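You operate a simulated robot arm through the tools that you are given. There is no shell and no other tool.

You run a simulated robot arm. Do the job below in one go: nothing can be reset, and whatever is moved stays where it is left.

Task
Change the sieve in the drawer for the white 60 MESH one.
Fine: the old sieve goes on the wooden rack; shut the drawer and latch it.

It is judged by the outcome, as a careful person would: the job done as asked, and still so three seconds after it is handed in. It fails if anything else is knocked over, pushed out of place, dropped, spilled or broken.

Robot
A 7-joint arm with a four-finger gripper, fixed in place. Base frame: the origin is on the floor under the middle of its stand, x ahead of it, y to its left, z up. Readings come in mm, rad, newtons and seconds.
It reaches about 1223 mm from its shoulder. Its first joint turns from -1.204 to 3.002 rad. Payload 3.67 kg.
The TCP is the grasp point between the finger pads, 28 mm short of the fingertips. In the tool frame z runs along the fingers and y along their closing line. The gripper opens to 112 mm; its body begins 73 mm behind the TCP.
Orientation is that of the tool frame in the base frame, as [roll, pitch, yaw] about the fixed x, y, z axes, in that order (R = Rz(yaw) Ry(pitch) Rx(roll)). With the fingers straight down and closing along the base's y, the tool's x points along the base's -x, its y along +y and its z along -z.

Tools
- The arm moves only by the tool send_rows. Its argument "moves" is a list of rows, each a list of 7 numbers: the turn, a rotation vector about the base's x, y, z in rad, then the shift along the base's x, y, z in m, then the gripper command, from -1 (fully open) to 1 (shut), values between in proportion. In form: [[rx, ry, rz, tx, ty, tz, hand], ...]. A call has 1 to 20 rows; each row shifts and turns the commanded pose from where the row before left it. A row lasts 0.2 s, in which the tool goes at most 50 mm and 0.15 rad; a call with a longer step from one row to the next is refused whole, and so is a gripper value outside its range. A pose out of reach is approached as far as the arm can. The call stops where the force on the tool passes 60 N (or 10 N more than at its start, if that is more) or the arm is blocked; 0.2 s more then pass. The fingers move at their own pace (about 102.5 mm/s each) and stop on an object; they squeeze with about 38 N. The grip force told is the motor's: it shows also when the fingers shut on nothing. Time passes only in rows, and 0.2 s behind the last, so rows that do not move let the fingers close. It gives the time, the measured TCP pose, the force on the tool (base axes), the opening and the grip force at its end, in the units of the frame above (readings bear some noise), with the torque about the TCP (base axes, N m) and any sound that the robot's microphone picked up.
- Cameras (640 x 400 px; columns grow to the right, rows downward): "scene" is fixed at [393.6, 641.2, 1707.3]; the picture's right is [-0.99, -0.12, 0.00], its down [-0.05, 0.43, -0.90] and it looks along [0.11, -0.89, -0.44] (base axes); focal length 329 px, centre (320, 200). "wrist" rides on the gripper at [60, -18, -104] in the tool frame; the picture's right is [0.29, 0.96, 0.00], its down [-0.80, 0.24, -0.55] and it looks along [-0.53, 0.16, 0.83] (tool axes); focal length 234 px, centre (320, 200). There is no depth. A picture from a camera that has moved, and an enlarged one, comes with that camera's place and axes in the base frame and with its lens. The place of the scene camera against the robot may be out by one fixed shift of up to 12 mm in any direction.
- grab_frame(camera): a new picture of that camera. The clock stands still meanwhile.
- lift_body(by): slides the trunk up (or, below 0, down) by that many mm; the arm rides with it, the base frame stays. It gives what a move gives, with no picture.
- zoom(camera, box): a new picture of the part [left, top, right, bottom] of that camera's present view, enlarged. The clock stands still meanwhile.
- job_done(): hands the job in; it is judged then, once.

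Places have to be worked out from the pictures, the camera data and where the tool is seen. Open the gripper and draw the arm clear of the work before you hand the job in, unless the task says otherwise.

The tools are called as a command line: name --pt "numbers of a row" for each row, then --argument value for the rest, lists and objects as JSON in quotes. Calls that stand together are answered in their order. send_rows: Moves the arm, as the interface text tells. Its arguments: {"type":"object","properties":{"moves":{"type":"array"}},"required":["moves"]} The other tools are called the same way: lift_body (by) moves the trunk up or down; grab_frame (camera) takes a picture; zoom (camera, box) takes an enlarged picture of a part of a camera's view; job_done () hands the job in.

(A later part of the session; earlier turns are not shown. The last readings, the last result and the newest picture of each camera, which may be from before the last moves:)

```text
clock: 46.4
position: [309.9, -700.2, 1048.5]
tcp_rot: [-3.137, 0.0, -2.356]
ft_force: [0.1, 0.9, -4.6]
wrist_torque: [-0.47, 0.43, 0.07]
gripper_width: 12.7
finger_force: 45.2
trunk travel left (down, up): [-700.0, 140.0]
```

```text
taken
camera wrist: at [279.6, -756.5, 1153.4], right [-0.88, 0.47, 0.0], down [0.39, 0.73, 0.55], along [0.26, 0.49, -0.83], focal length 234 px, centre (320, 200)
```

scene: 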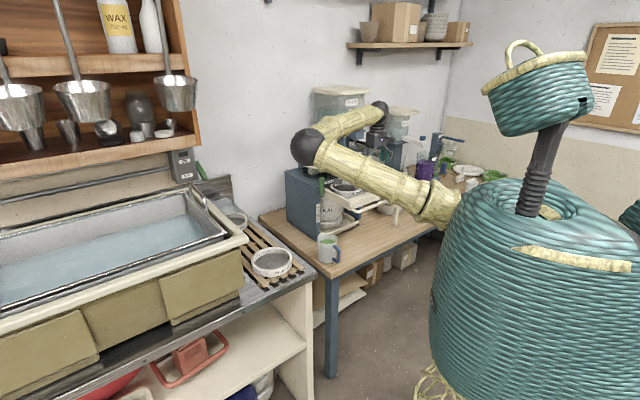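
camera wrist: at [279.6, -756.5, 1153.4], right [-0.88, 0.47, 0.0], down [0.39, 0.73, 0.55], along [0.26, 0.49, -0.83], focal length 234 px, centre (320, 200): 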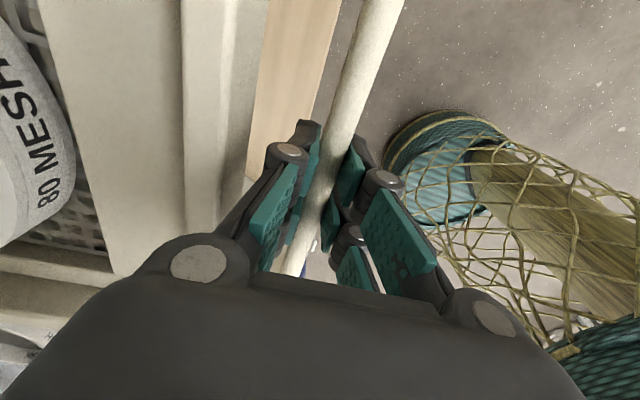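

The bar is gripped (12.7 mm). I pull outward another ~45 mm in small rows, watching for a stop.

send_rows --pt "0 0 0 -0.005 0.005 0 1" --pt "0 0 0 -0.005 0.005 0 1" --pt "0 0 0 -0.005 0.005 0 1" --pt "0 0 0 -0.005 0.005 0 1" --pt "0 0 0 -0.005 0.005 0 1" --pt "0 0 0 -0.005 0.005 0 1"

zoom --camera "scene" --box '[290, 130, 400, 230]'

```text
clock: 47.8
position: [282.6, -673.6, 1048.2]
tcp_rot: [-3.134, -0.001, -2.352]
ft_force: [32.8, -19.0, 1.6]
wrist_torque: [0.2, -0.37, -0.71]
gripper_width: 13.0
finger_force: 45.0
trunk travel left (down, up): [-700.0, 140.0]
```

```text
4.00 times, centred on (345, 180) of scene
camera zoom: at [393.6, 641.2, 1707.3], right [-0.99, -0.12, 0.0], down [-0.05, 0.43, -0.9], along [0.11, -0.89, -0.44], focal length 1318 px, centre (220, 280)
```

zoom: 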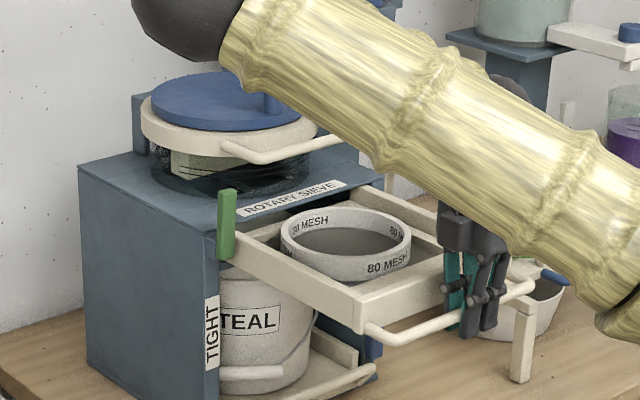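

A firm stop at a pull of ~222 mm: the sieve (centre now N≈328) should be just clear of the top plate. I open the jaws slightly and rise straight up.

send_rows --pt "0 0 0 0.001 -0.001 0 1" --pt "0 0 0 0 0 0 0.28" --pt "0 0 0 0 0 0 0.28" --pt "0 0 0 0 0 0.03 0.28" --pt "0 0 0 0 0 0.04 0.28" --pt "0 0 0 0 0 0.04 0.28" --pt "0 0 0 0 0 0.04 0.28" --pt "0 0 0 0 0 0.03 0.28"

zoom --camera "scene" --box '[290, 130, 400, 230]'

```text
clock: 49.6
position: [278.3, -672.4, 1229.2]
tcp_rot: [-3.138, 0.0, -2.356]
ft_force: [-0.2, 0.9, 0.1]
wrist_torque: [0.0, 0.0, 0.03]
gripper_width: 40.2
finger_force: 0.0
trunk travel left (down, up): [-700.0, 140.0]
```

```text
4.00 times, centred on (345, 180) of scene
camera zoom: at [393.6, 641.2, 1707.3], right [-0.99, -0.12, 0.0], down [-0.05, 0.43, -0.9], along [0.11, -0.89, -0.44], focal length 1318 px, centre (220, 280)
```

zoom: 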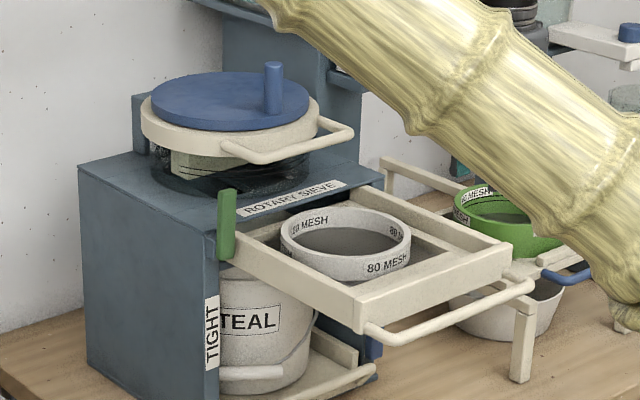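

The drawer is fully out. I yaw back to view the sieve from the robot side and measure its rim from two heights.

send_rows --pt "0 0 -0.131 0.0047 -0.007 0 0.28" --pt "0 0 -0.131 0.0047 -0.007 0 0.28" --pt "0 0 -0.131 0.0047 -0.007 0 -1" --pt "0 0 -0.131 0.0047 -0.007 0 -1" --pt "0 0 -0.131 0.0047 -0.007 0 -1" --pt "0 0 -0.131 0.0047 -0.007 0 -1" --pt "0 0 -0.131 0.0047 -0.007 0 -1" --pt "0 0 -0.131 0.0047 -0.007 0 -1" --pt "0 0 -0.131 0.0047 -0.007 0 -1" --pt "0 0 -0.131 0.0047 -0.007 0 -1" --pt "0 0 -0.131 0.0047 -0.007 0 -1" --pt "0 0 -0.131 0.0047 -0.007 0 -1"

grab_frame --camera "wrist"

zoom --camera "wrist" --box '[230, 120, 390, 260]'

send_rows --pt "0 0 0 0 0 -0.03 -1" --pt "0 0 0 0 0 -0.03 -1"

grab_frame --camera "wrist"

zoom --camera "wrist" --box '[230, 120, 390, 260]'

```text
clock: 52.2
position: [334.4, -757.5, 1228.4]
tcp_rot: [-3.137, -0.002, 2.351]
ft_force: [0.3, -0.3, -1.0]
wrist_torque: [0.05, 0.02, 0.02]
gripper_width: 111.9
finger_force: 0.0
trunk travel left (down, up): [-700.0, 140.0]
```

```text
taken
camera wrist: at [281.4, -727.2, 1332.8], right [0.48, 0.88, 0.0], down [0.73, -0.4, 0.55], along [0.48, -0.27, -0.83], focal length 234 px, centre (320, 200)
```

wrist: 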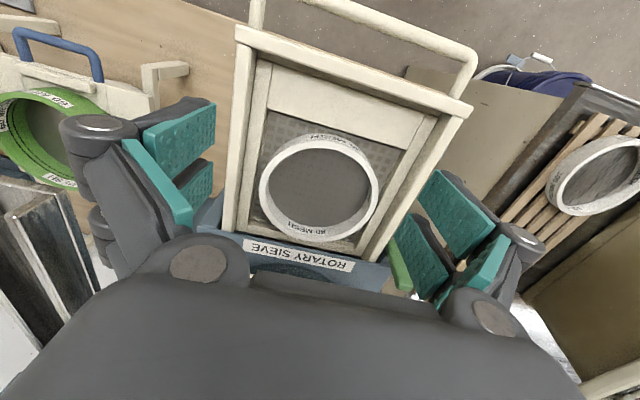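

```text
2.86 times, centred on (310, 190) of wrist
camera zoom: at [281.4, -727.2, 1332.8], right [0.48, 0.88, 0.0], down [0.73, -0.4, 0.55], along [0.48, -0.27, -0.83], focal length 669 px, centre (349, 229)
```

zoom: 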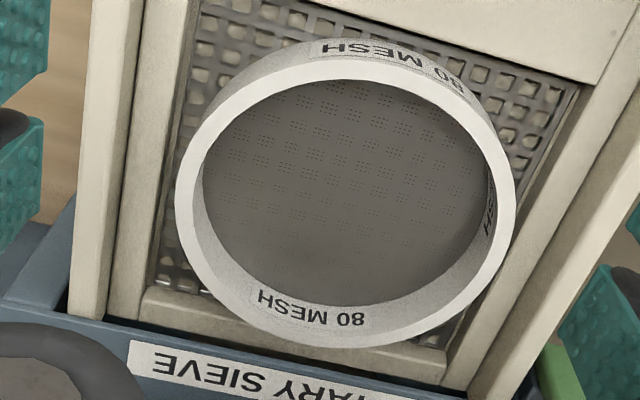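

```text
clock: 52.8
position: [335.3, -756.5, 1168.0]
tcp_rot: [-3.137, -0.001, 2.354]
ft_force: [-0.5, -0.1, -0.3]
wrist_torque: [-0.01, 0.03, 0.0]
gripper_width: 112.0
finger_force: 0.1
trunk travel left (down, up): [-700.0, 140.0]
```

```text
taken
camera wrist: at [282.2, -726.9, 1271.4], right [0.48, 0.88, 0.0], down [0.73, -0.39, 0.55], along [0.48, -0.26, -0.83], focal length 234 px, centre (320, 200)
```

wrist: 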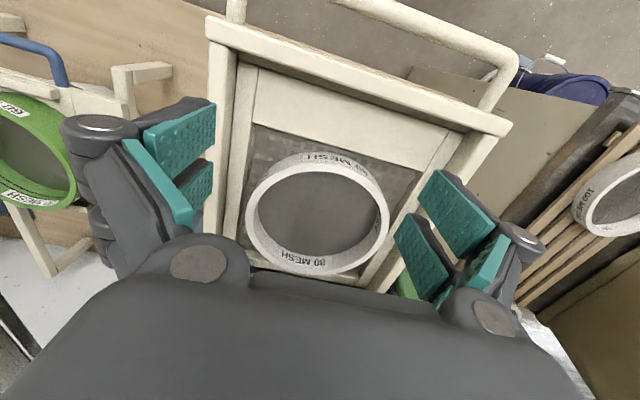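

```text
2.86 times, centred on (310, 190) of wrist
camera zoom: at [282.2, -726.9, 1271.4], right [0.48, 0.88, 0.0], down [0.73, -0.39, 0.55], along [0.48, -0.26, -0.83], focal length 669 px, centre (349, 229)
```

zoom: 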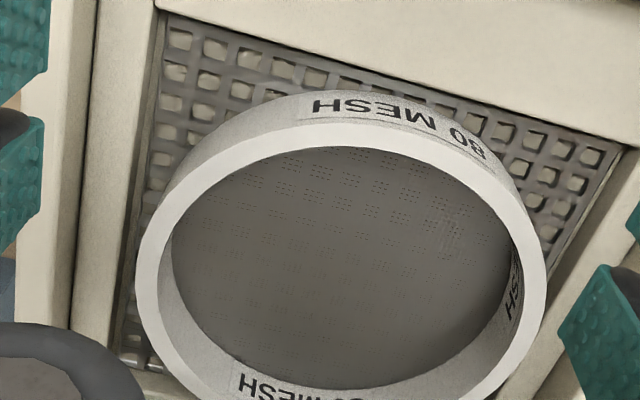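

The sieve is now fully clear: centre ≈(426.5,-807), outer radius ≈77.5, rim top z≈1076, recess floor/shelf z≈1043, wall ~9 mm. The roomy places are the recess corners; the +y corner suits the default orientation. I turn to yaw π above the +y side of the rim with jaws ~44 mm.

send_rows --pt "0 0 0.131 0.0152 0.0037 0 -0.5" --pt "0 0 0.131 0.0152 0.0037 0 0.2" --pt "0 0 0.131 0.0152 0.0037 0 0.2" --pt "0 0 0.131 0.0152 0.0037 0 0.2" --pt "0 0 0.131 0.0152 0.0037 0 0.2" --pt "0 0 0.131 0.0152 0.0037 0 0.2"

grab_frame --camera "wrist"

zoom --camera "scene" --box '[290, 130, 400, 230]'

```text
clock: 54.2
position: [426.7, -733.0, 1170.3]
tcp_rot: [-3.135, -0.002, 3.14]
ft_force: [0.1, 0.3, 0.4]
wrist_torque: [-0.02, 0.0, -0.02]
gripper_width: 44.8
finger_force: 0.1
trunk travel left (down, up): [-700.0, 140.0]
```

```text
taken
camera wrist: at [367.0, -750.9, 1274.0], right [-0.29, 0.96, 0.0], down [0.8, 0.24, 0.55], along [0.53, 0.16, -0.83], focal length 234 px, centre (320, 200)
```

wrist: 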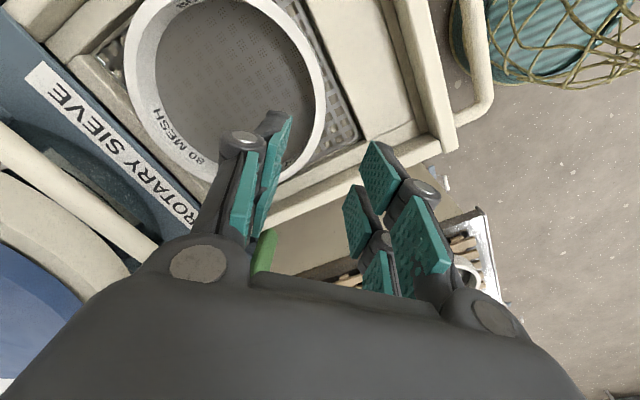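

```text
4.00 times, centred on (345, 180) of scene
camera zoom: at [393.6, 641.2, 1707.3], right [-0.99, -0.12, 0.0], down [-0.05, 0.43, -0.9], along [0.11, -0.89, -0.44], focal length 1318 px, centre (220, 280)
```

zoom: 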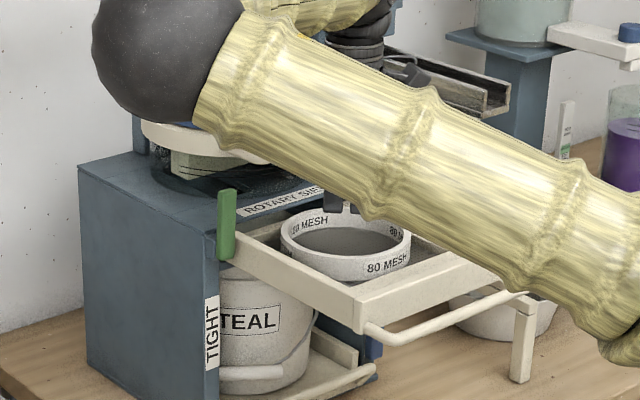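

Rim and jaws line up; shifting y by -4 mm centres the wall. I descend to just above the rim first and verify.

send_rows --pt "0 0 0 0 -0.002 -0.02 0.2" --pt "0 0 0 0 -0.002 -0.02 0.2" --pt "0 0 0 0 0 -0.01 0.2"

grab_frame --camera "wrist"

zoom --camera "wrist" --box '[180, 50, 420, 260]'

```text
clock: 55.0
position: [427.0, -737.4, 1117.2]
tcp_rot: [-3.138, -0.001, 3.141]
ft_force: [0.5, -0.1, -1.1]
wrist_torque: [-0.01, 0.03, 0.0]
gripper_width: 44.8
finger_force: 0.0
trunk travel left (down, up): [-700.0, 140.0]
```

```text
taken
camera wrist: at [367.6, -756.0, 1222.4], right [-0.29, 0.96, 0.0], down [0.8, 0.24, 0.55], along [0.53, 0.16, -0.83], focal length 234 px, centre (320, 200)
```

wrist: 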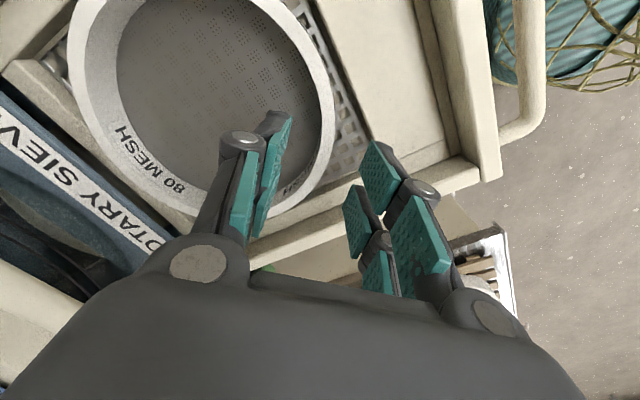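

```text
1.90 times, centred on (300, 155) of wrist
camera zoom: at [367.6, -756.0, 1222.4], right [-0.29, 0.96, 0.0], down [0.8, 0.24, 0.55], along [0.53, 0.16, -0.83], focal length 446 px, centre (358, 286)
```

zoom: 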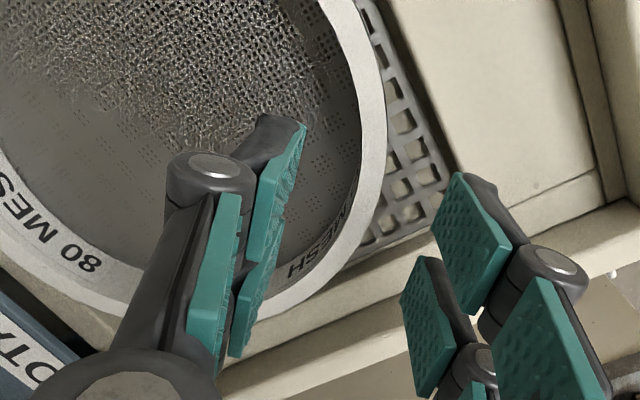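

The jaws bracket the rim. I lower to TCP z≈1088 (tips ~16 mm below the rim top) and close.

send_rows --pt "0 0 0 0 -0.001 -0.01 0.2" --pt "0 0 0 0 0 -0.01 0.2" --pt "0 0 0 0 0 -0.009 0.2"

grab_frame --camera "wrist"

zoom --camera "scene" --box '[315, 150, 385, 210]'

```text
clock: 55.8
position: [426.0, -740.3, 1089.4]
tcp_rot: [-3.14, -0.001, 3.141]
ft_force: [-0.2, 0.3, -0.6]
wrist_torque: [-0.01, -0.01, -0.02]
gripper_width: 44.5
finger_force: 0.1
trunk travel left (down, up): [-700.0, 140.0]
```

```text
taken
camera wrist: at [366.9, -757.8, 1193.8], right [-0.29, 0.96, 0.0], down [0.8, 0.24, 0.55], along [0.53, 0.16, -0.83], focal length 234 px, centre (320, 200)
```

wrist: 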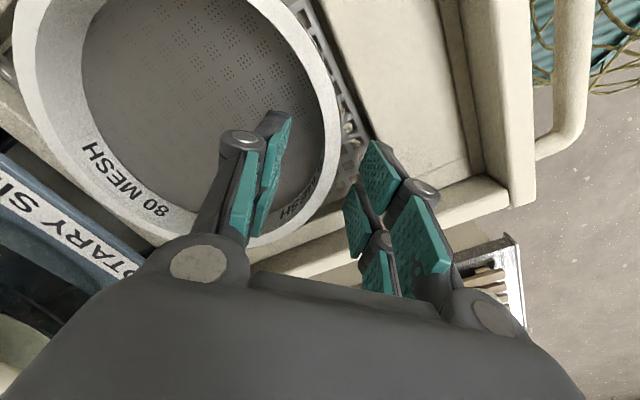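

```text
6.67 times, centred on (350, 180) of scene
camera zoom: at [393.6, 641.2, 1707.3], right [-0.99, -0.12, 0.0], down [-0.05, 0.43, -0.9], along [0.11, -0.89, -0.44], focal length 2196 px, centre (120, 333)
```

zoom: 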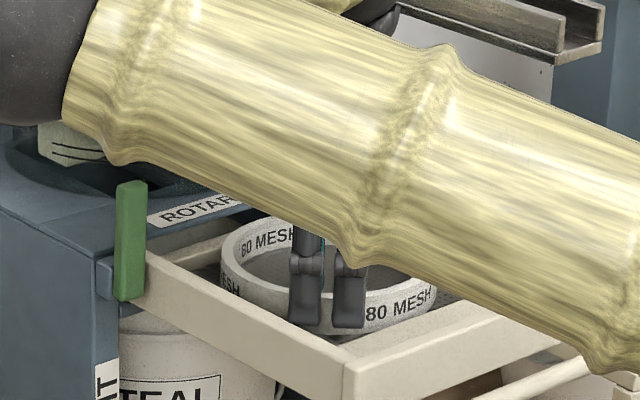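

The outer fingers sit outside the rim and inner ones inside. I close on the rim.

send_rows --pt "0 0 0 0 0 0 0.6" --pt "0 0 0 0 0 0 1" --pt "0 0 0 0 0 0 1"

grab_frame --camera "wrist"

```text
clock: 56.6
position: [426.0, -740.0, 1090.6]
tcp_rot: [-3.137, 0.0, 3.139]
ft_force: [-0.5, 0.5, -0.2]
wrist_torque: [0.0, 0.03, 0.01]
gripper_width: 16.1
finger_force: 38.0
trunk travel left (down, up): [-700.0, 140.0]
```

```text
taken
camera wrist: at [366.9, -757.6, 1194.0], right [-0.29, 0.96, 0.0], down [0.8, 0.24, 0.55], along [0.53, 0.16, -0.83], focal length 234 px, centre (320, 200)
```

wrist: 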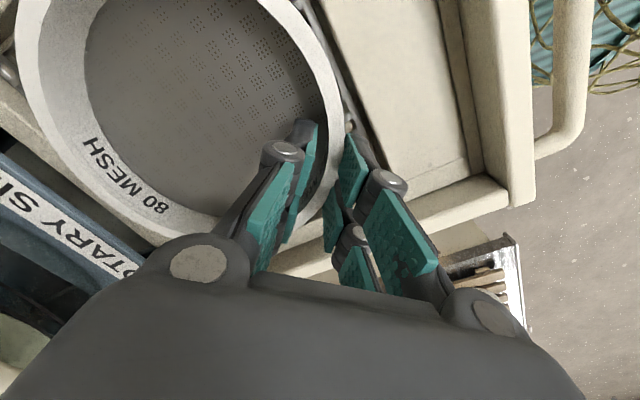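

The rim is held (16 mm). I lift slowly 20 mm and check that the sieve comes up level and free.

send_rows --pt "0 0 0 0 0 0.005 1" --pt "0 0 0 0 0 0.005 1" --pt "0 0 0 -0.001 0.001 0.005 1" --pt "0 0 0 -0.001 0.001 0.005 1"

grab_frame --camera "wrist"

zoom --camera "scene" --box '[315, 150, 385, 210]'

```text
clock: 57.6
position: [422.9, -735.9, 1109.7]
tcp_rot: [-3.138, 0.002, 3.138]
ft_force: [-0.4, 0.7, -1.7]
wrist_torque: [0.08, 0.01, 0.01]
gripper_width: 15.7
finger_force: 37.4
trunk travel left (down, up): [-700.0, 140.0]
```

```text
taken
camera wrist: at [364.5, -754.0, 1214.1], right [-0.29, 0.96, 0.0], down [0.8, 0.24, 0.55], along [0.53, 0.16, -0.83], focal length 234 px, centre (320, 200)
```

wrist: 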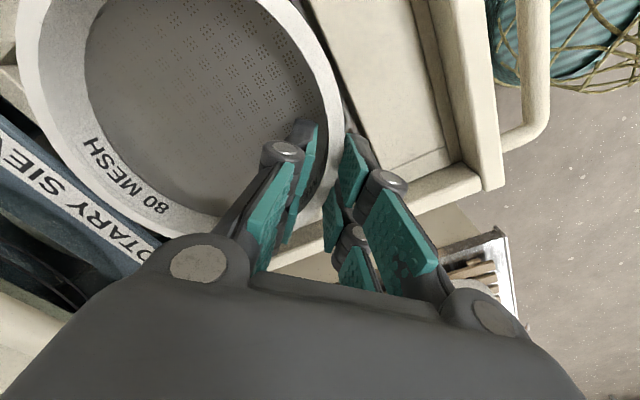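

```text
6.67 times, centred on (350, 180) of scene
camera zoom: at [393.6, 641.2, 1707.3], right [-0.99, -0.12, 0.0], down [-0.05, 0.43, -0.9], along [0.11, -0.89, -0.44], focal length 2196 px, centre (120, 333)
```

zoom: 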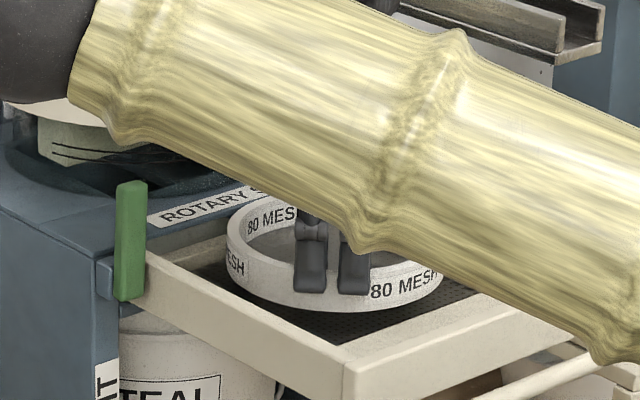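

The sieve comes up level, weight ≈1.7 N. The hood handle overhangs near N≈397, z≈1160, so I rise only until the sieve clears the drawer frame, move it outward away from the machine, then up.

send_rows --pt "0 0 0 -0.001 0.001 0.007 1" --pt "0 0 0 -0.002 0.002 0.007 1" --pt "0 0 0 -0.002 0.002 0.008 1" --pt "0 0 0 -0.003 0.003 0.008 1" --pt "0 0 0 -0.004 0.004 0.008 1" --pt "0 0 0 -0.008 0.01 0.004 1" --pt "0 0 0 -0.008 0.015 0.002 1" --pt "0 0 0 -0.006 0.02 0.002 1" --pt "0 0 0 -0.004 0.02 0.005 1" --pt "0 0 0 0 0.02 0.01 1" --pt "0 0 0 0 0.02 0.015 1" --pt "0 0 0 0 0.02 0.02 1"

grab_frame --camera "wrist"

grab_frame --camera "scene"

```text
clock: 60.2
position: [387.2, -599.6, 1208.2]
tcp_rot: [-3.138, -0.001, 3.14]
ft_force: [0.4, -0.4, -0.3]
wrist_torque: [0.03, -0.01, -0.03]
gripper_width: 15.8
finger_force: 37.9
trunk travel left (down, up): [-700.0, 140.0]
```

```text
taken
camera wrist: at [327.2, -617.6, 1313.1], right [-0.29, 0.96, 0.0], down [0.8, 0.24, 0.55], along [0.53, 0.15, -0.83], focal length 234 px, centre (320, 200)
```

wrist: 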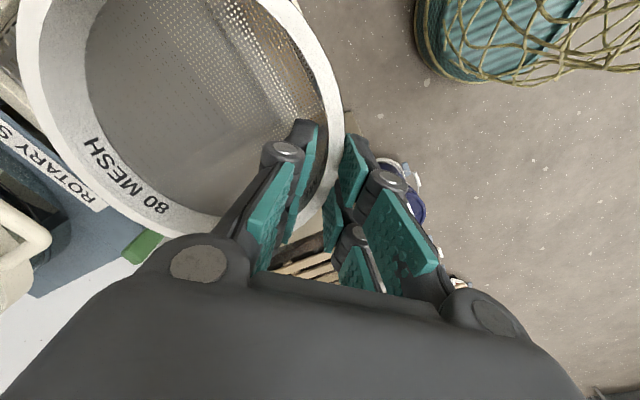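

```text
taken
```

scene: 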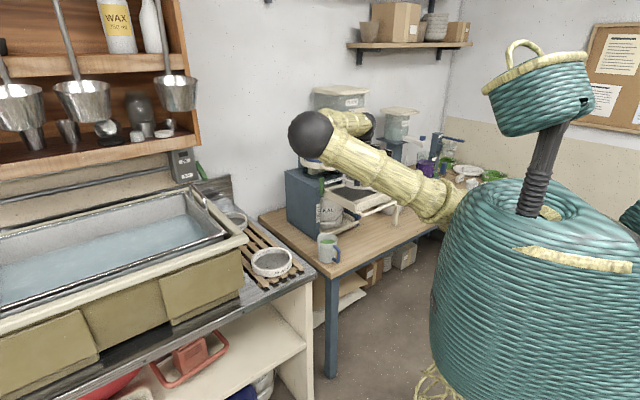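

The 80 MESH sieve is held clear of the machine. I raise it and carry it over toward the rack, then look at the rack from there.

send_rows --pt "0 0 0 0.01 0 0.02 1" --pt "0 0 0 0.02 0 0.02 1" --pt "0 0 0 0.03 0 0.02 1" --pt "0 0 0 0.035 0 0 1" --pt "0 0 0 0.04 0 0 1" --pt "0 0 0 0.04 0 0 1" --pt "0 0 0 0.04 0 0 1" --pt "0 0 0 0.04 0 0 1" --pt "0 0 0 0.04 0 0 1" --pt "0 0 0 0.04 0 0 1" --pt "0 0 0 0.03 0 0 1" --pt "0 0 0 0.02 0 0 1"

grab_frame --camera "wrist"

grab_frame --camera "scene"

```text
clock: 62.8
position: [770.9, -600.8, 1264.7]
tcp_rot: [-3.139, -0.002, 3.14]
ft_force: [0.8, -0.3, -0.6]
wrist_torque: [0.08, 0.04, 0.01]
gripper_width: 16.0
finger_force: 38.3
trunk travel left (down, up): [-700.0, 140.0]
```

```text
taken
camera wrist: at [712.3, -618.7, 1369.8], right [-0.29, 0.96, 0.0], down [0.8, 0.24, 0.55], along [0.53, 0.16, -0.83], focal length 234 px, centre (320, 200)
```

wrist: 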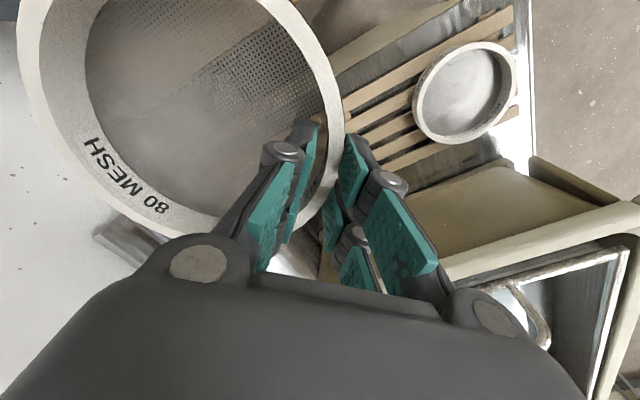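

```text
taken
```

scene: 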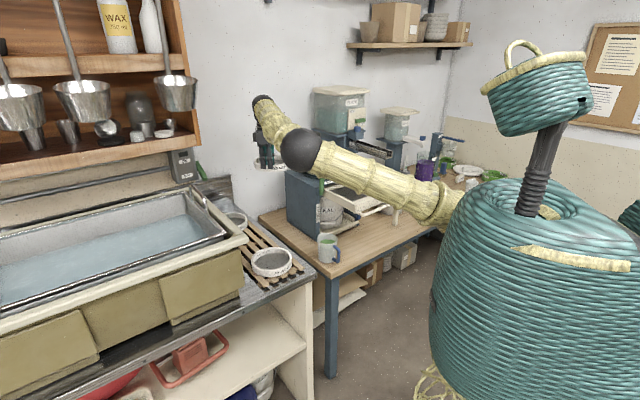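

Rack and the 100 MESH sieve are visible on the right. I zoom in to measure them.

zoom --camera "wrist" --box '[330, 0, 560, 200]'

zoom --camera "scene" --box '[220, 190, 320, 310]'

```text
2.00 times, centred on (445, 100) of wrist
camera zoom: at [712.3, -618.7, 1369.8], right [-0.29, 0.96, 0.0], down [0.8, 0.24, 0.55], along [0.53, 0.16, -0.83], focal length 468 px, centre (70, 400)
```

zoom: 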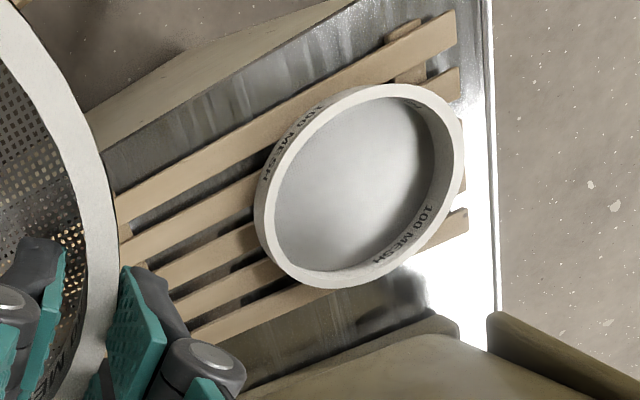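

```text
3.33 times, centred on (270, 250) of scene
camera zoom: at [393.6, 641.2, 1707.3], right [-0.99, -0.12, 0.0], down [-0.05, 0.43, -0.9], along [0.11, -0.89, -0.44], focal length 1098 px, centre (487, 33)
```

zoom: 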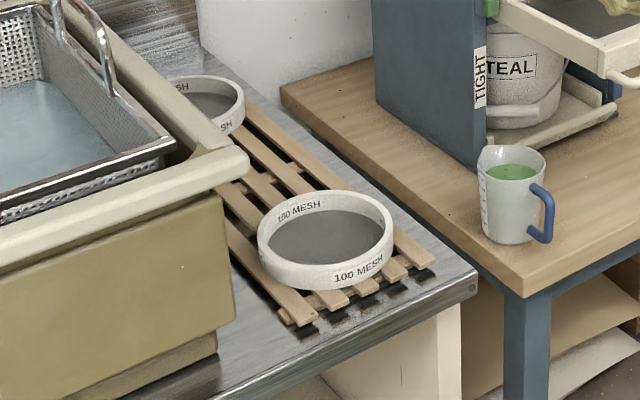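

100 MESH sits at ≈(712,-371), rim z≈955; the rack runs along n with slat tops ≈918, and the far sieve is ≈(976,-627). The free middle is ≈(843,-497), ~27 mm clear of both. I move the TCP to (843,-428) at height.

send_rows --pt "0 0 0 0.01 0.025 0 1" --pt "0 0 0 0.012 0.03 0 1" --pt "0 0 0 0.012 0.03 -0.01 1" --pt "0 0 0 0.012 0.03 -0.03 1" --pt "0 0 0 0.012 0.03 -0.03 1" --pt "0 0 0 0.014 0.028 -0.03 1" --pt "0 0 0 0 0 -0.03 1"

grab_frame --camera "wrist"

grab_frame --camera "scene"

zoom --camera "scene" --box '[200, 120, 330, 300]'

```text
clock: 64.4
position: [843.7, -428.7, 1132.5]
tcp_rot: [-3.138, -0.002, 3.14]
ft_force: [0.9, -1.0, -0.4]
wrist_torque: [0.12, -0.03, -0.02]
gripper_width: 16.2
finger_force: 38.3
trunk travel left (down, up): [-700.0, 140.0]
```

```text
taken
camera wrist: at [784.7, -446.1, 1237.6], right [-0.29, 0.96, 0.0], down [0.8, 0.24, 0.55], along [0.53, 0.16, -0.83], focal length 234 px, centre (320, 200)
```

wrist: 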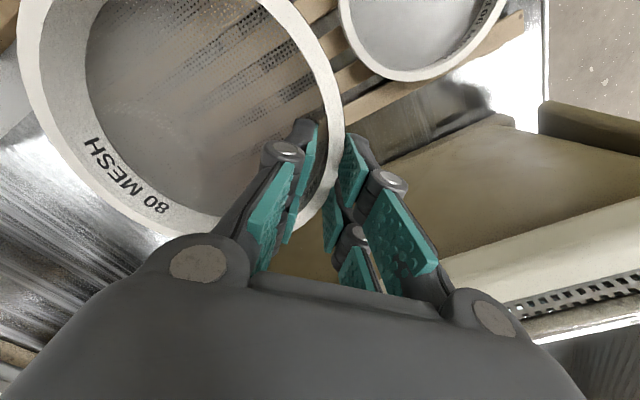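

```text
taken
```

scene: 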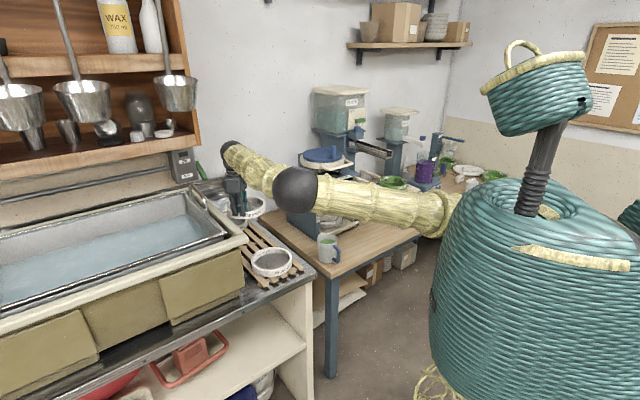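

```text
2.22 times, centred on (265, 210) of scene
camera zoom: at [393.6, 641.2, 1707.3], right [-0.99, -0.12, 0.0], down [-0.05, 0.43, -0.9], along [0.11, -0.89, -0.44], focal length 732 px, centre (442, 178)
```

zoom: 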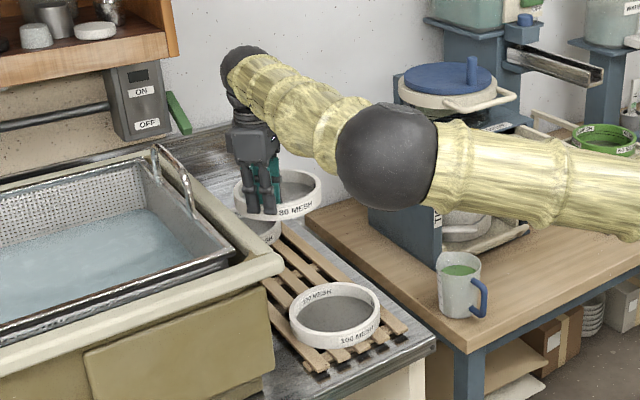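

Clearances look right: tank trim is ~90 mm away and the 100 MESH ~26 mm. I descend to ~20 mm above the slats and check.

send_rows --pt "0 0 0 0 0 -0.03 1" --pt "0 0 0 0 0 -0.03 1" --pt "0 0 0 0 0 -0.03 1" --pt "0 0 0 0 0 -0.03 1" --pt "0 0 0 0 0 -0.02 1"

grab_frame --camera "wrist"

zoom --camera "scene" --box '[210, 150, 310, 290]'

```text
clock: 65.6
position: [842.7, -426.6, 994.4]
tcp_rot: [-3.138, 0.0, 3.14]
ft_force: [-0.7, -0.6, -0.7]
wrist_torque: [0.08, 0.0, 0.01]
gripper_width: 16.1
finger_force: 37.7
trunk travel left (down, up): [-700.0, 140.0]
```

```text
taken
camera wrist: at [783.6, -444.7, 1099.0], right [-0.29, 0.96, 0.0], down [0.8, 0.24, 0.55], along [0.53, 0.16, -0.83], focal length 234 px, centre (320, 200)
```

wrist: 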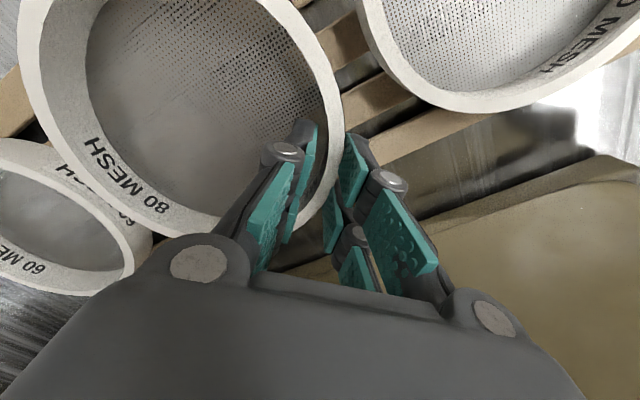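

```text
2.86 times, centred on (260, 220) of scene
camera zoom: at [393.6, 641.2, 1707.3], right [-0.99, -0.12, 0.0], down [-0.05, 0.43, -0.9], along [0.11, -0.89, -0.44], focal length 941 px, centre (491, 143)
```

zoom: 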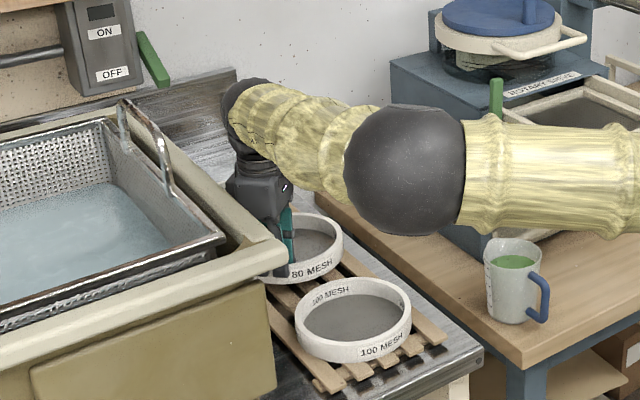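

The far sieve reads "60 MESH", white — the right one. The 80 is centred in the gap with ~20–25 mm each side. I lower gently toward the slats.

send_rows --pt "0 0 0 0 0 -0.005 1" --pt "0 0 0 0 0 -0.005 1" --pt "0 0 0 0 0 -0.004 1" --pt "0 0 0 0 0 -0.003 1"

```text
clock: 66.6
position: [841.8, -425.6, 978.6]
tcp_rot: [-3.139, -0.002, 3.139]
ft_force: [-0.2, -0.5, -0.7]
wrist_torque: [0.06, -0.01, 0.0]
gripper_width: 16.0
finger_force: 37.7
trunk travel left (down, up): [-700.0, 140.0]
```

No contact yet at TCP z 978.6. I continue in 2 mm steps and look for the vertical force to rise.

send_rows --pt "0 0 0 0 0 -0.002 1" --pt "0 0 0 0 0 -0.002 1" --pt "0 0 0 0 0 -0.002 1"

zoom --camera "scene" --box '[235, 200, 315, 290]'

```text
clock: 67.4
position: [842.8, -425.7, 973.1]
tcp_rot: [-3.136, 0.001, 3.139]
ft_force: [-0.1, 0.7, -1.5]
wrist_torque: [0.1, 0.02, 0.03]
gripper_width: 16.1
finger_force: 38.1
trunk travel left (down, up): [-700.0, 140.0]
```

```text
4.44 times, centred on (275, 245) of scene
camera zoom: at [393.6, 641.2, 1707.3], right [-0.99, -0.12, 0.0], down [-0.05, 0.43, -0.9], along [0.11, -0.89, -0.44], focal length 1464 px, centre (520, 0)
```

zoom: 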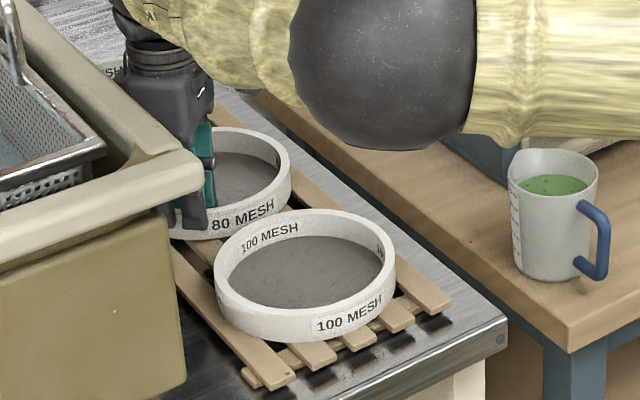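

send_rows --pt "0 0 0 0 0 -0.002 1" --pt "0 0 0 0 0 -0.002 1"

```text
clock: 68.0
position: [842.2, -426.7, 970.2]
tcp_rot: [-3.137, 0.0, 3.14]
ft_force: [0.3, 1.2, 1.0]
wrist_torque: [-0.34, -0.07, 0.05]
gripper_width: 15.9
finger_force: 38.0
trunk travel left (down, up): [-700.0, 140.0]
```

First contact is showing (torque -0.34 N·m, fz turned positive): the far edge touches. One more 1–2 mm to seat the near side, then release.

send_rows --pt "0 0 0 0 0 -0.0015 1" --pt "0 0 0 0 0 -0.001 1"

```text
clock: 68.6
position: [842.3, -425.9, 969.5]
tcp_rot: [-3.135, 0.002, 3.14]
ft_force: [3.3, -2.3, 18.0]
wrist_torque: [0.08, 0.19, -0.02]
gripper_width: 15.6
finger_force: 38.1
trunk travel left (down, up): [-700.0, 140.0]
```

The sieve is seated (18 N, balanced). I ease up 1 mm, open to ~45 mm and rise straight up.

send_rows --pt "0 0 0 0 0 0.001 1" --pt "0 0 0 0 0 0 0.2" --pt "0 0 0 0 0 0 0.2" --pt "0 0 0 0 0 0.01 0.2" --pt "0 0 0 0 0 0.02 0.2" --pt "0 0 0 0 0 0.03 0.2" --pt "0 0 0 0 0 0.04 0.2" --pt "0 0 0 0 0 0.04 0.2"

grab_frame --camera "wrist"

zoom --camera "scene" --box '[210, 180, 320, 300]'

```text
clock: 70.4
position: [843.2, -426.7, 1108.9]
tcp_rot: [-3.136, 0.0, 3.141]
ft_force: [-0.7, -0.7, 0.9]
wrist_torque: [0.0, 0.0, -0.05]
gripper_width: 44.8
finger_force: 0.0
trunk travel left (down, up): [-700.0, 140.0]
```

```text
taken
camera wrist: at [784.2, -445.3, 1213.1], right [-0.29, 0.96, 0.0], down [0.8, 0.24, 0.55], along [0.53, 0.16, -0.83], focal length 234 px, centre (320, 200)
```

wrist: 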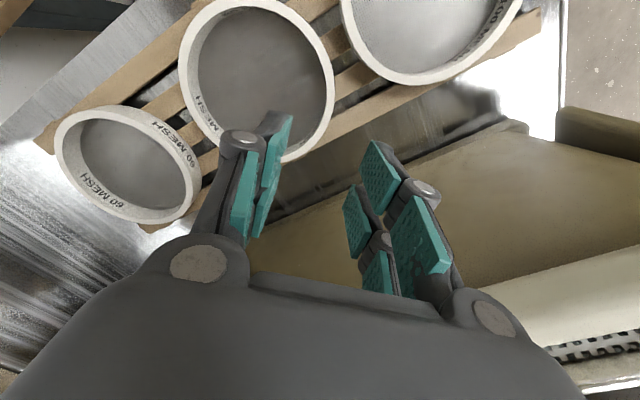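

```text
3.33 times, centred on (265, 240) of scene
camera zoom: at [393.6, 641.2, 1707.3], right [-0.99, -0.12, 0.0], down [-0.05, 0.43, -0.9], along [0.11, -0.89, -0.44], focal length 1098 px, centre (503, 67)
```

zoom: 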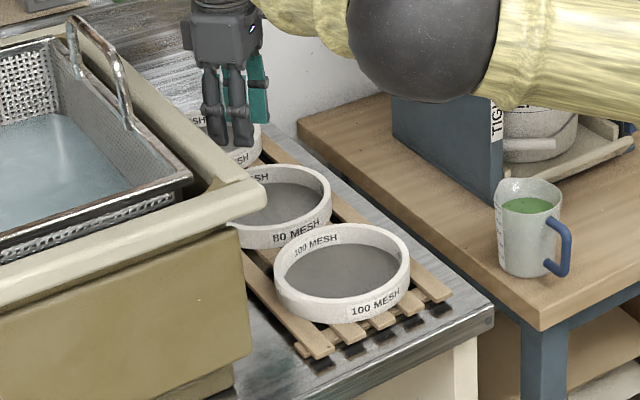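

The 80 MESH sits on the rack between the others without touching. Now I zoom in to measure the 60 MESH rim.

zoom --camera "wrist" --box '[30, 0, 350, 240]'

```text
1.67 times, centred on (190, 120) of wrist
camera zoom: at [784.2, -445.3, 1213.1], right [-0.29, 0.96, 0.0], down [0.8, 0.24, 0.55], along [0.53, 0.16, -0.83], focal length 390 px, centre (537, 333)
```

zoom: 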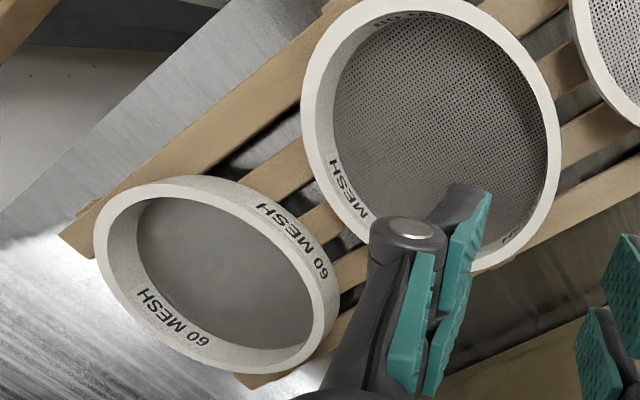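

60 MESH centre ≈(984,-634). I move over its +y rim at TCP (984,-565) keeping the same orientation and opening, then check alignment.

send_rows --pt "0 0 0 0.02 -0.02 0 0.2" --pt "0 0 0 0.03 -0.03 0 0.2" --pt "0 0 0 0.03 -0.03 0 0.2" --pt "0 0 0 0.03 -0.03 0 0.2" --pt "0 0 0 0.02 -0.02 0 0.2" --pt "0 0 0 0.011 -0.008 0 0.2"

grab_frame --camera "wrist"

zoom --camera "wrist" --box '[120, 0, 400, 230]'

grab_frame --camera "scene"

```text
clock: 71.8
position: [983.6, -565.9, 1107.9]
tcp_rot: [-3.14, 0.0, 3.14]
ft_force: [0.4, -0.6, 0.5]
wrist_torque: [-0.02, 0.02, -0.05]
gripper_width: 44.9
finger_force: 0.2
trunk travel left (down, up): [-700.0, 140.0]
```

```text
taken
camera wrist: at [924.5, -584.6, 1212.3], right [-0.29, 0.96, 0.0], down [0.8, 0.24, 0.55], along [0.53, 0.16, -0.83], focal length 234 px, centre (320, 200)
```

wrist: 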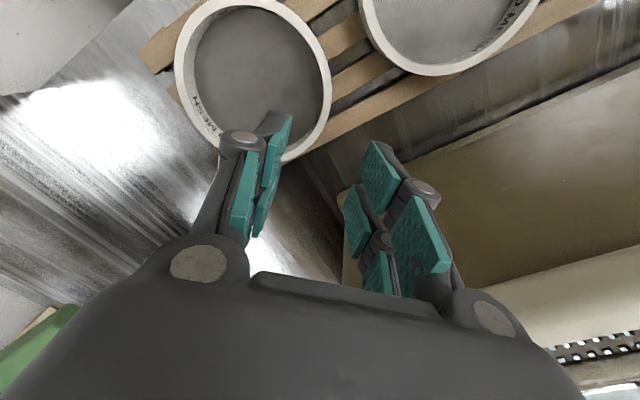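

```text
1.74 times, centred on (260, 115) of wrist
camera zoom: at [924.5, -584.6, 1212.3], right [-0.29, 0.96, 0.0], down [0.8, 0.24, 0.55], along [0.53, 0.16, -0.83], focal length 407 px, centre (424, 348)
```

zoom: 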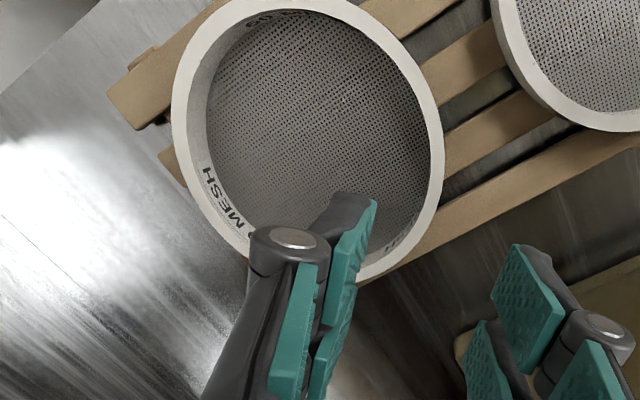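

```text
taken
```

scene: 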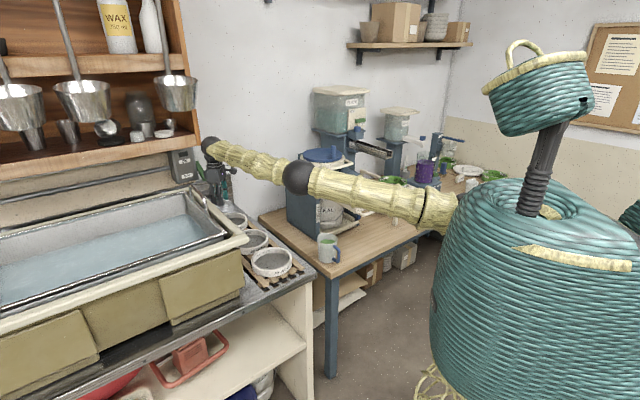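

The alignment matches the earlier grasp to within 2–3 mm. I shift (+2,-2) and descend in stages to rim depth.

send_rows --pt "0 0 0 0.002 -0.002 -0.03 0.2" --pt "0 0 0 0 0 -0.03 0.2" --pt "0 0 0 0 0 -0.03 0.2" --pt "0 0 0 0 0 -0.02 0.2"

grab_frame --camera "wrist"

```text
clock: 72.8
position: [986.5, -566.3, 996.8]
tcp_rot: [-3.138, -0.002, 3.141]
ft_force: [0.5, -0.1, -1.1]
wrist_torque: [-0.01, 0.01, -0.01]
gripper_width: 44.9
finger_force: 0.1
trunk travel left (down, up): [-700.0, 140.0]
```

```text
taken
camera wrist: at [927.6, -584.1, 1101.0], right [-0.29, 0.96, 0.0], down [0.8, 0.24, 0.55], along [0.53, 0.16, -0.83], focal length 234 px, centre (320, 200)
```

wrist: 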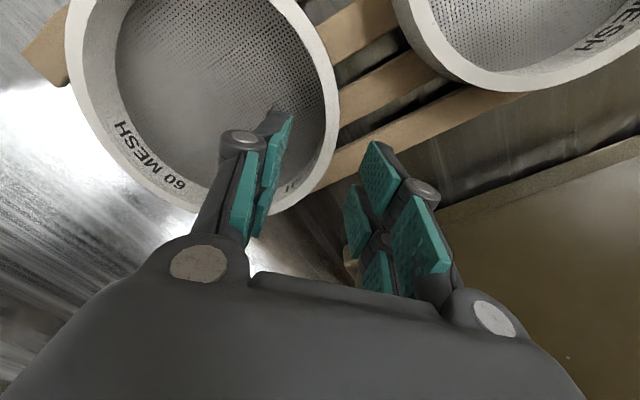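

The label reads 60 MESH and the rim lies between the jaws. I lower to z≈970 and close.

send_rows --pt "0 0 0 0 -0.001 -0.01 0.2" --pt "0 0 0 0 0 -0.01 0.2" --pt "0 0 0 0 0 -0.007 0.2" --pt "0 0 0 0 0 0 0.6" --pt "0 0 0 0 0 0 1" --pt "0 0 0 0 0 0 1"

grab_frame --camera "wrist"

```text
clock: 74.2
position: [986.0, -567.0, 969.3]
tcp_rot: [-3.137, -0.003, 3.14]
ft_force: [0.0, -0.4, 1.2]
wrist_torque: [0.06, 0.02, 0.02]
gripper_width: 16.4
finger_force: 38.0
trunk travel left (down, up): [-700.0, 140.0]
```

```text
taken
camera wrist: at [927.2, -585.2, 1074.4], right [-0.29, 0.96, 0.0], down [0.8, 0.24, 0.55], along [0.53, 0.16, -0.83], focal length 234 px, centre (320, 200)
```

wrist: 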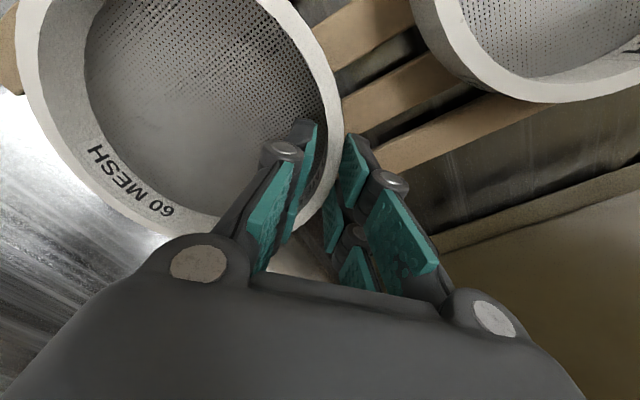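

The 60 MESH is held (16.4 mm), same grip as before. I lift it straight up off the rack.

send_rows --pt "0 0 0 0 0 0.005 1" --pt "0 0 0 0 0 0.01 1" --pt "0 0 0 0 0 0.02 1" --pt "0 0 0 0 0 0.03 1" --pt "0 0 0 0 0 0.035 1" --pt "0 0 0 0 0 0.035 1" --pt "0 0 0 0 0 0.035 1" --pt "0 0 0 0 0 0.035 1" --pt "0 0 0 0 0 0.035 1" --pt "0 0 0 0 0 0.03 1" --pt "0 0 0 0 0 0.02 1" --pt "0 0 0 0 0 0.01 1"

grab_frame --camera "wrist"

grab_frame --camera "scene"

```text
clock: 76.3
position: [985.5, -571.3, 1203.4]
tcp_rot: [3.137, -0.01, 3.139]
ft_force: [2.1, 2.0, -8.6]
wrist_torque: [-0.38, 0.63, -0.02]
gripper_width: 16.6
finger_force: 37.8
trunk travel left (down, up): [-700.0, 140.0]
stopped in row 10: the force on the tool passed its limit at 169 N (the readings are from after the stop); the commanded pose is now the measured one
```

```text
taken
camera wrist: at [926.7, -590.6, 1308.5], right [-0.28, 0.96, 0.01], down [0.8, 0.23, 0.55], along [0.52, 0.16, -0.84], focal length 234 px, centre (320, 200)
```

wrist: 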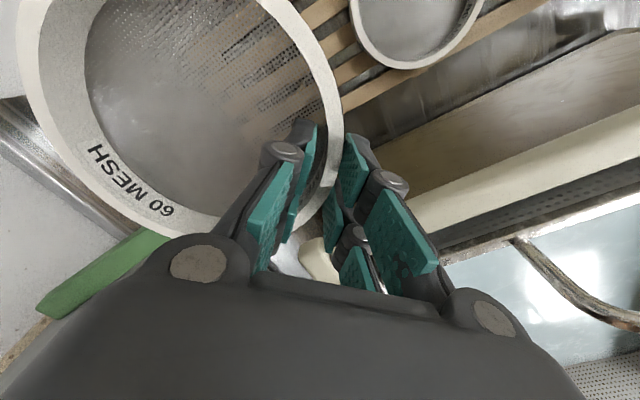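

```text
taken
```

scene: 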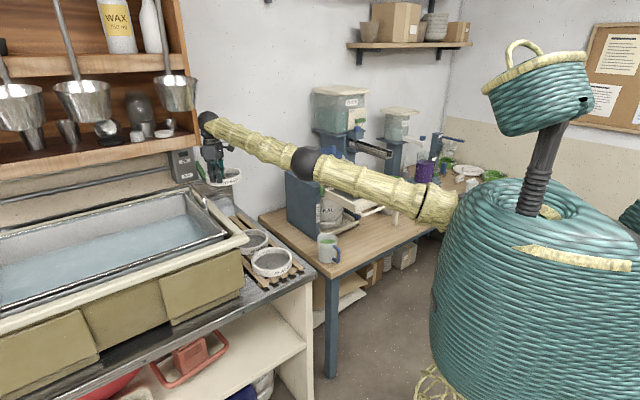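

The lift stopped with a force spike: from the residual load (contact above, +e side) the gripper's upper body touched something from below, most likely the wooden cabinet's lower corner. I check the cabinet area and grip before moving.

zoom --camera "scene" --box '[130, 60, 270, 210]'

zoom --camera "scene" --box '[0, 60, 210, 190]'

```text
2.67 times, centred on (200, 135) of scene
camera zoom: at [393.6, 641.2, 1707.3], right [-0.99, -0.12, 0.0], down [-0.05, 0.43, -0.9], along [0.11, -0.89, -0.44], focal length 878 px, centre (640, 373)
```

zoom: 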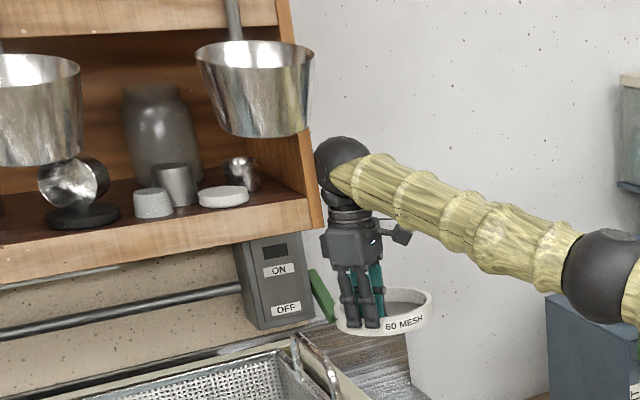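

```text
3.05 times, centred on (105, 125) of scene
camera zoom: at [393.6, 641.2, 1707.3], right [-0.99, -0.12, 0.0], down [-0.05, 0.43, -0.9], along [0.11, -0.89, -0.44], focal length 1004 px, centre (975, 429)
```

zoom: 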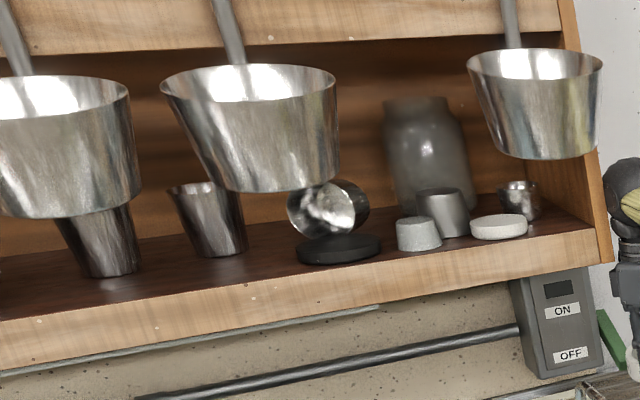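

Nothing on the cabinet moved and the sieve is still held the same. I go down 45 mm, move away in -x, and only then rise.

send_rows --pt "0 0 0 0 0 -0.015 1" --pt "0 0 0 0 0 -0.03 1" --pt "0 0 0 -0.02 0 0 1" --pt "0 0 0 -0.035 0 0 1" --pt "0 0 0 -0.04 0 0 1" --pt "0 0 0 -0.04 0 0 1" --pt "0 0 0 -0.04 -0.005 0.01 1" --pt "0 0 0 -0.04 -0.005 0.03 1" --pt "0 0 0 -0.04 -0.005 0.035 1" --pt "0 0 0 -0.04 -0.005 0.03 1"

grab_frame --camera "wrist"

grab_frame --camera "scene"

```text
refused: row 8 steps farther than a row can; nothing moved
```

```text
taken
camera wrist: at [926.7, -590.6, 1308.5], right [-0.28, 0.96, 0.01], down [0.8, 0.23, 0.55], along [0.52, 0.16, -0.84], focal length 234 px, centre (320, 200)
```

wrist: 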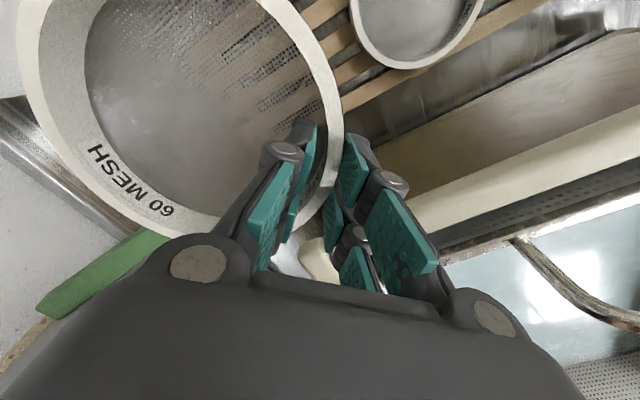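

```text
taken
```

scene: 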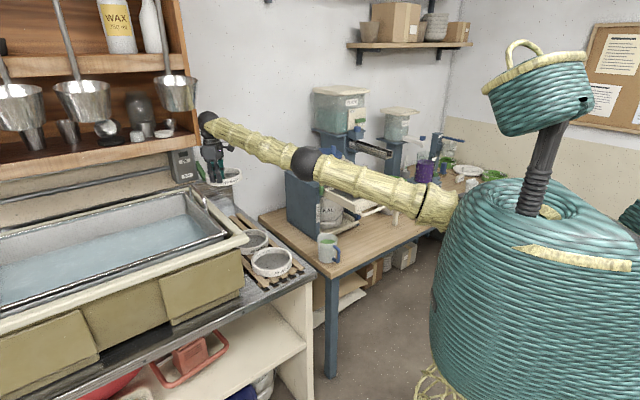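

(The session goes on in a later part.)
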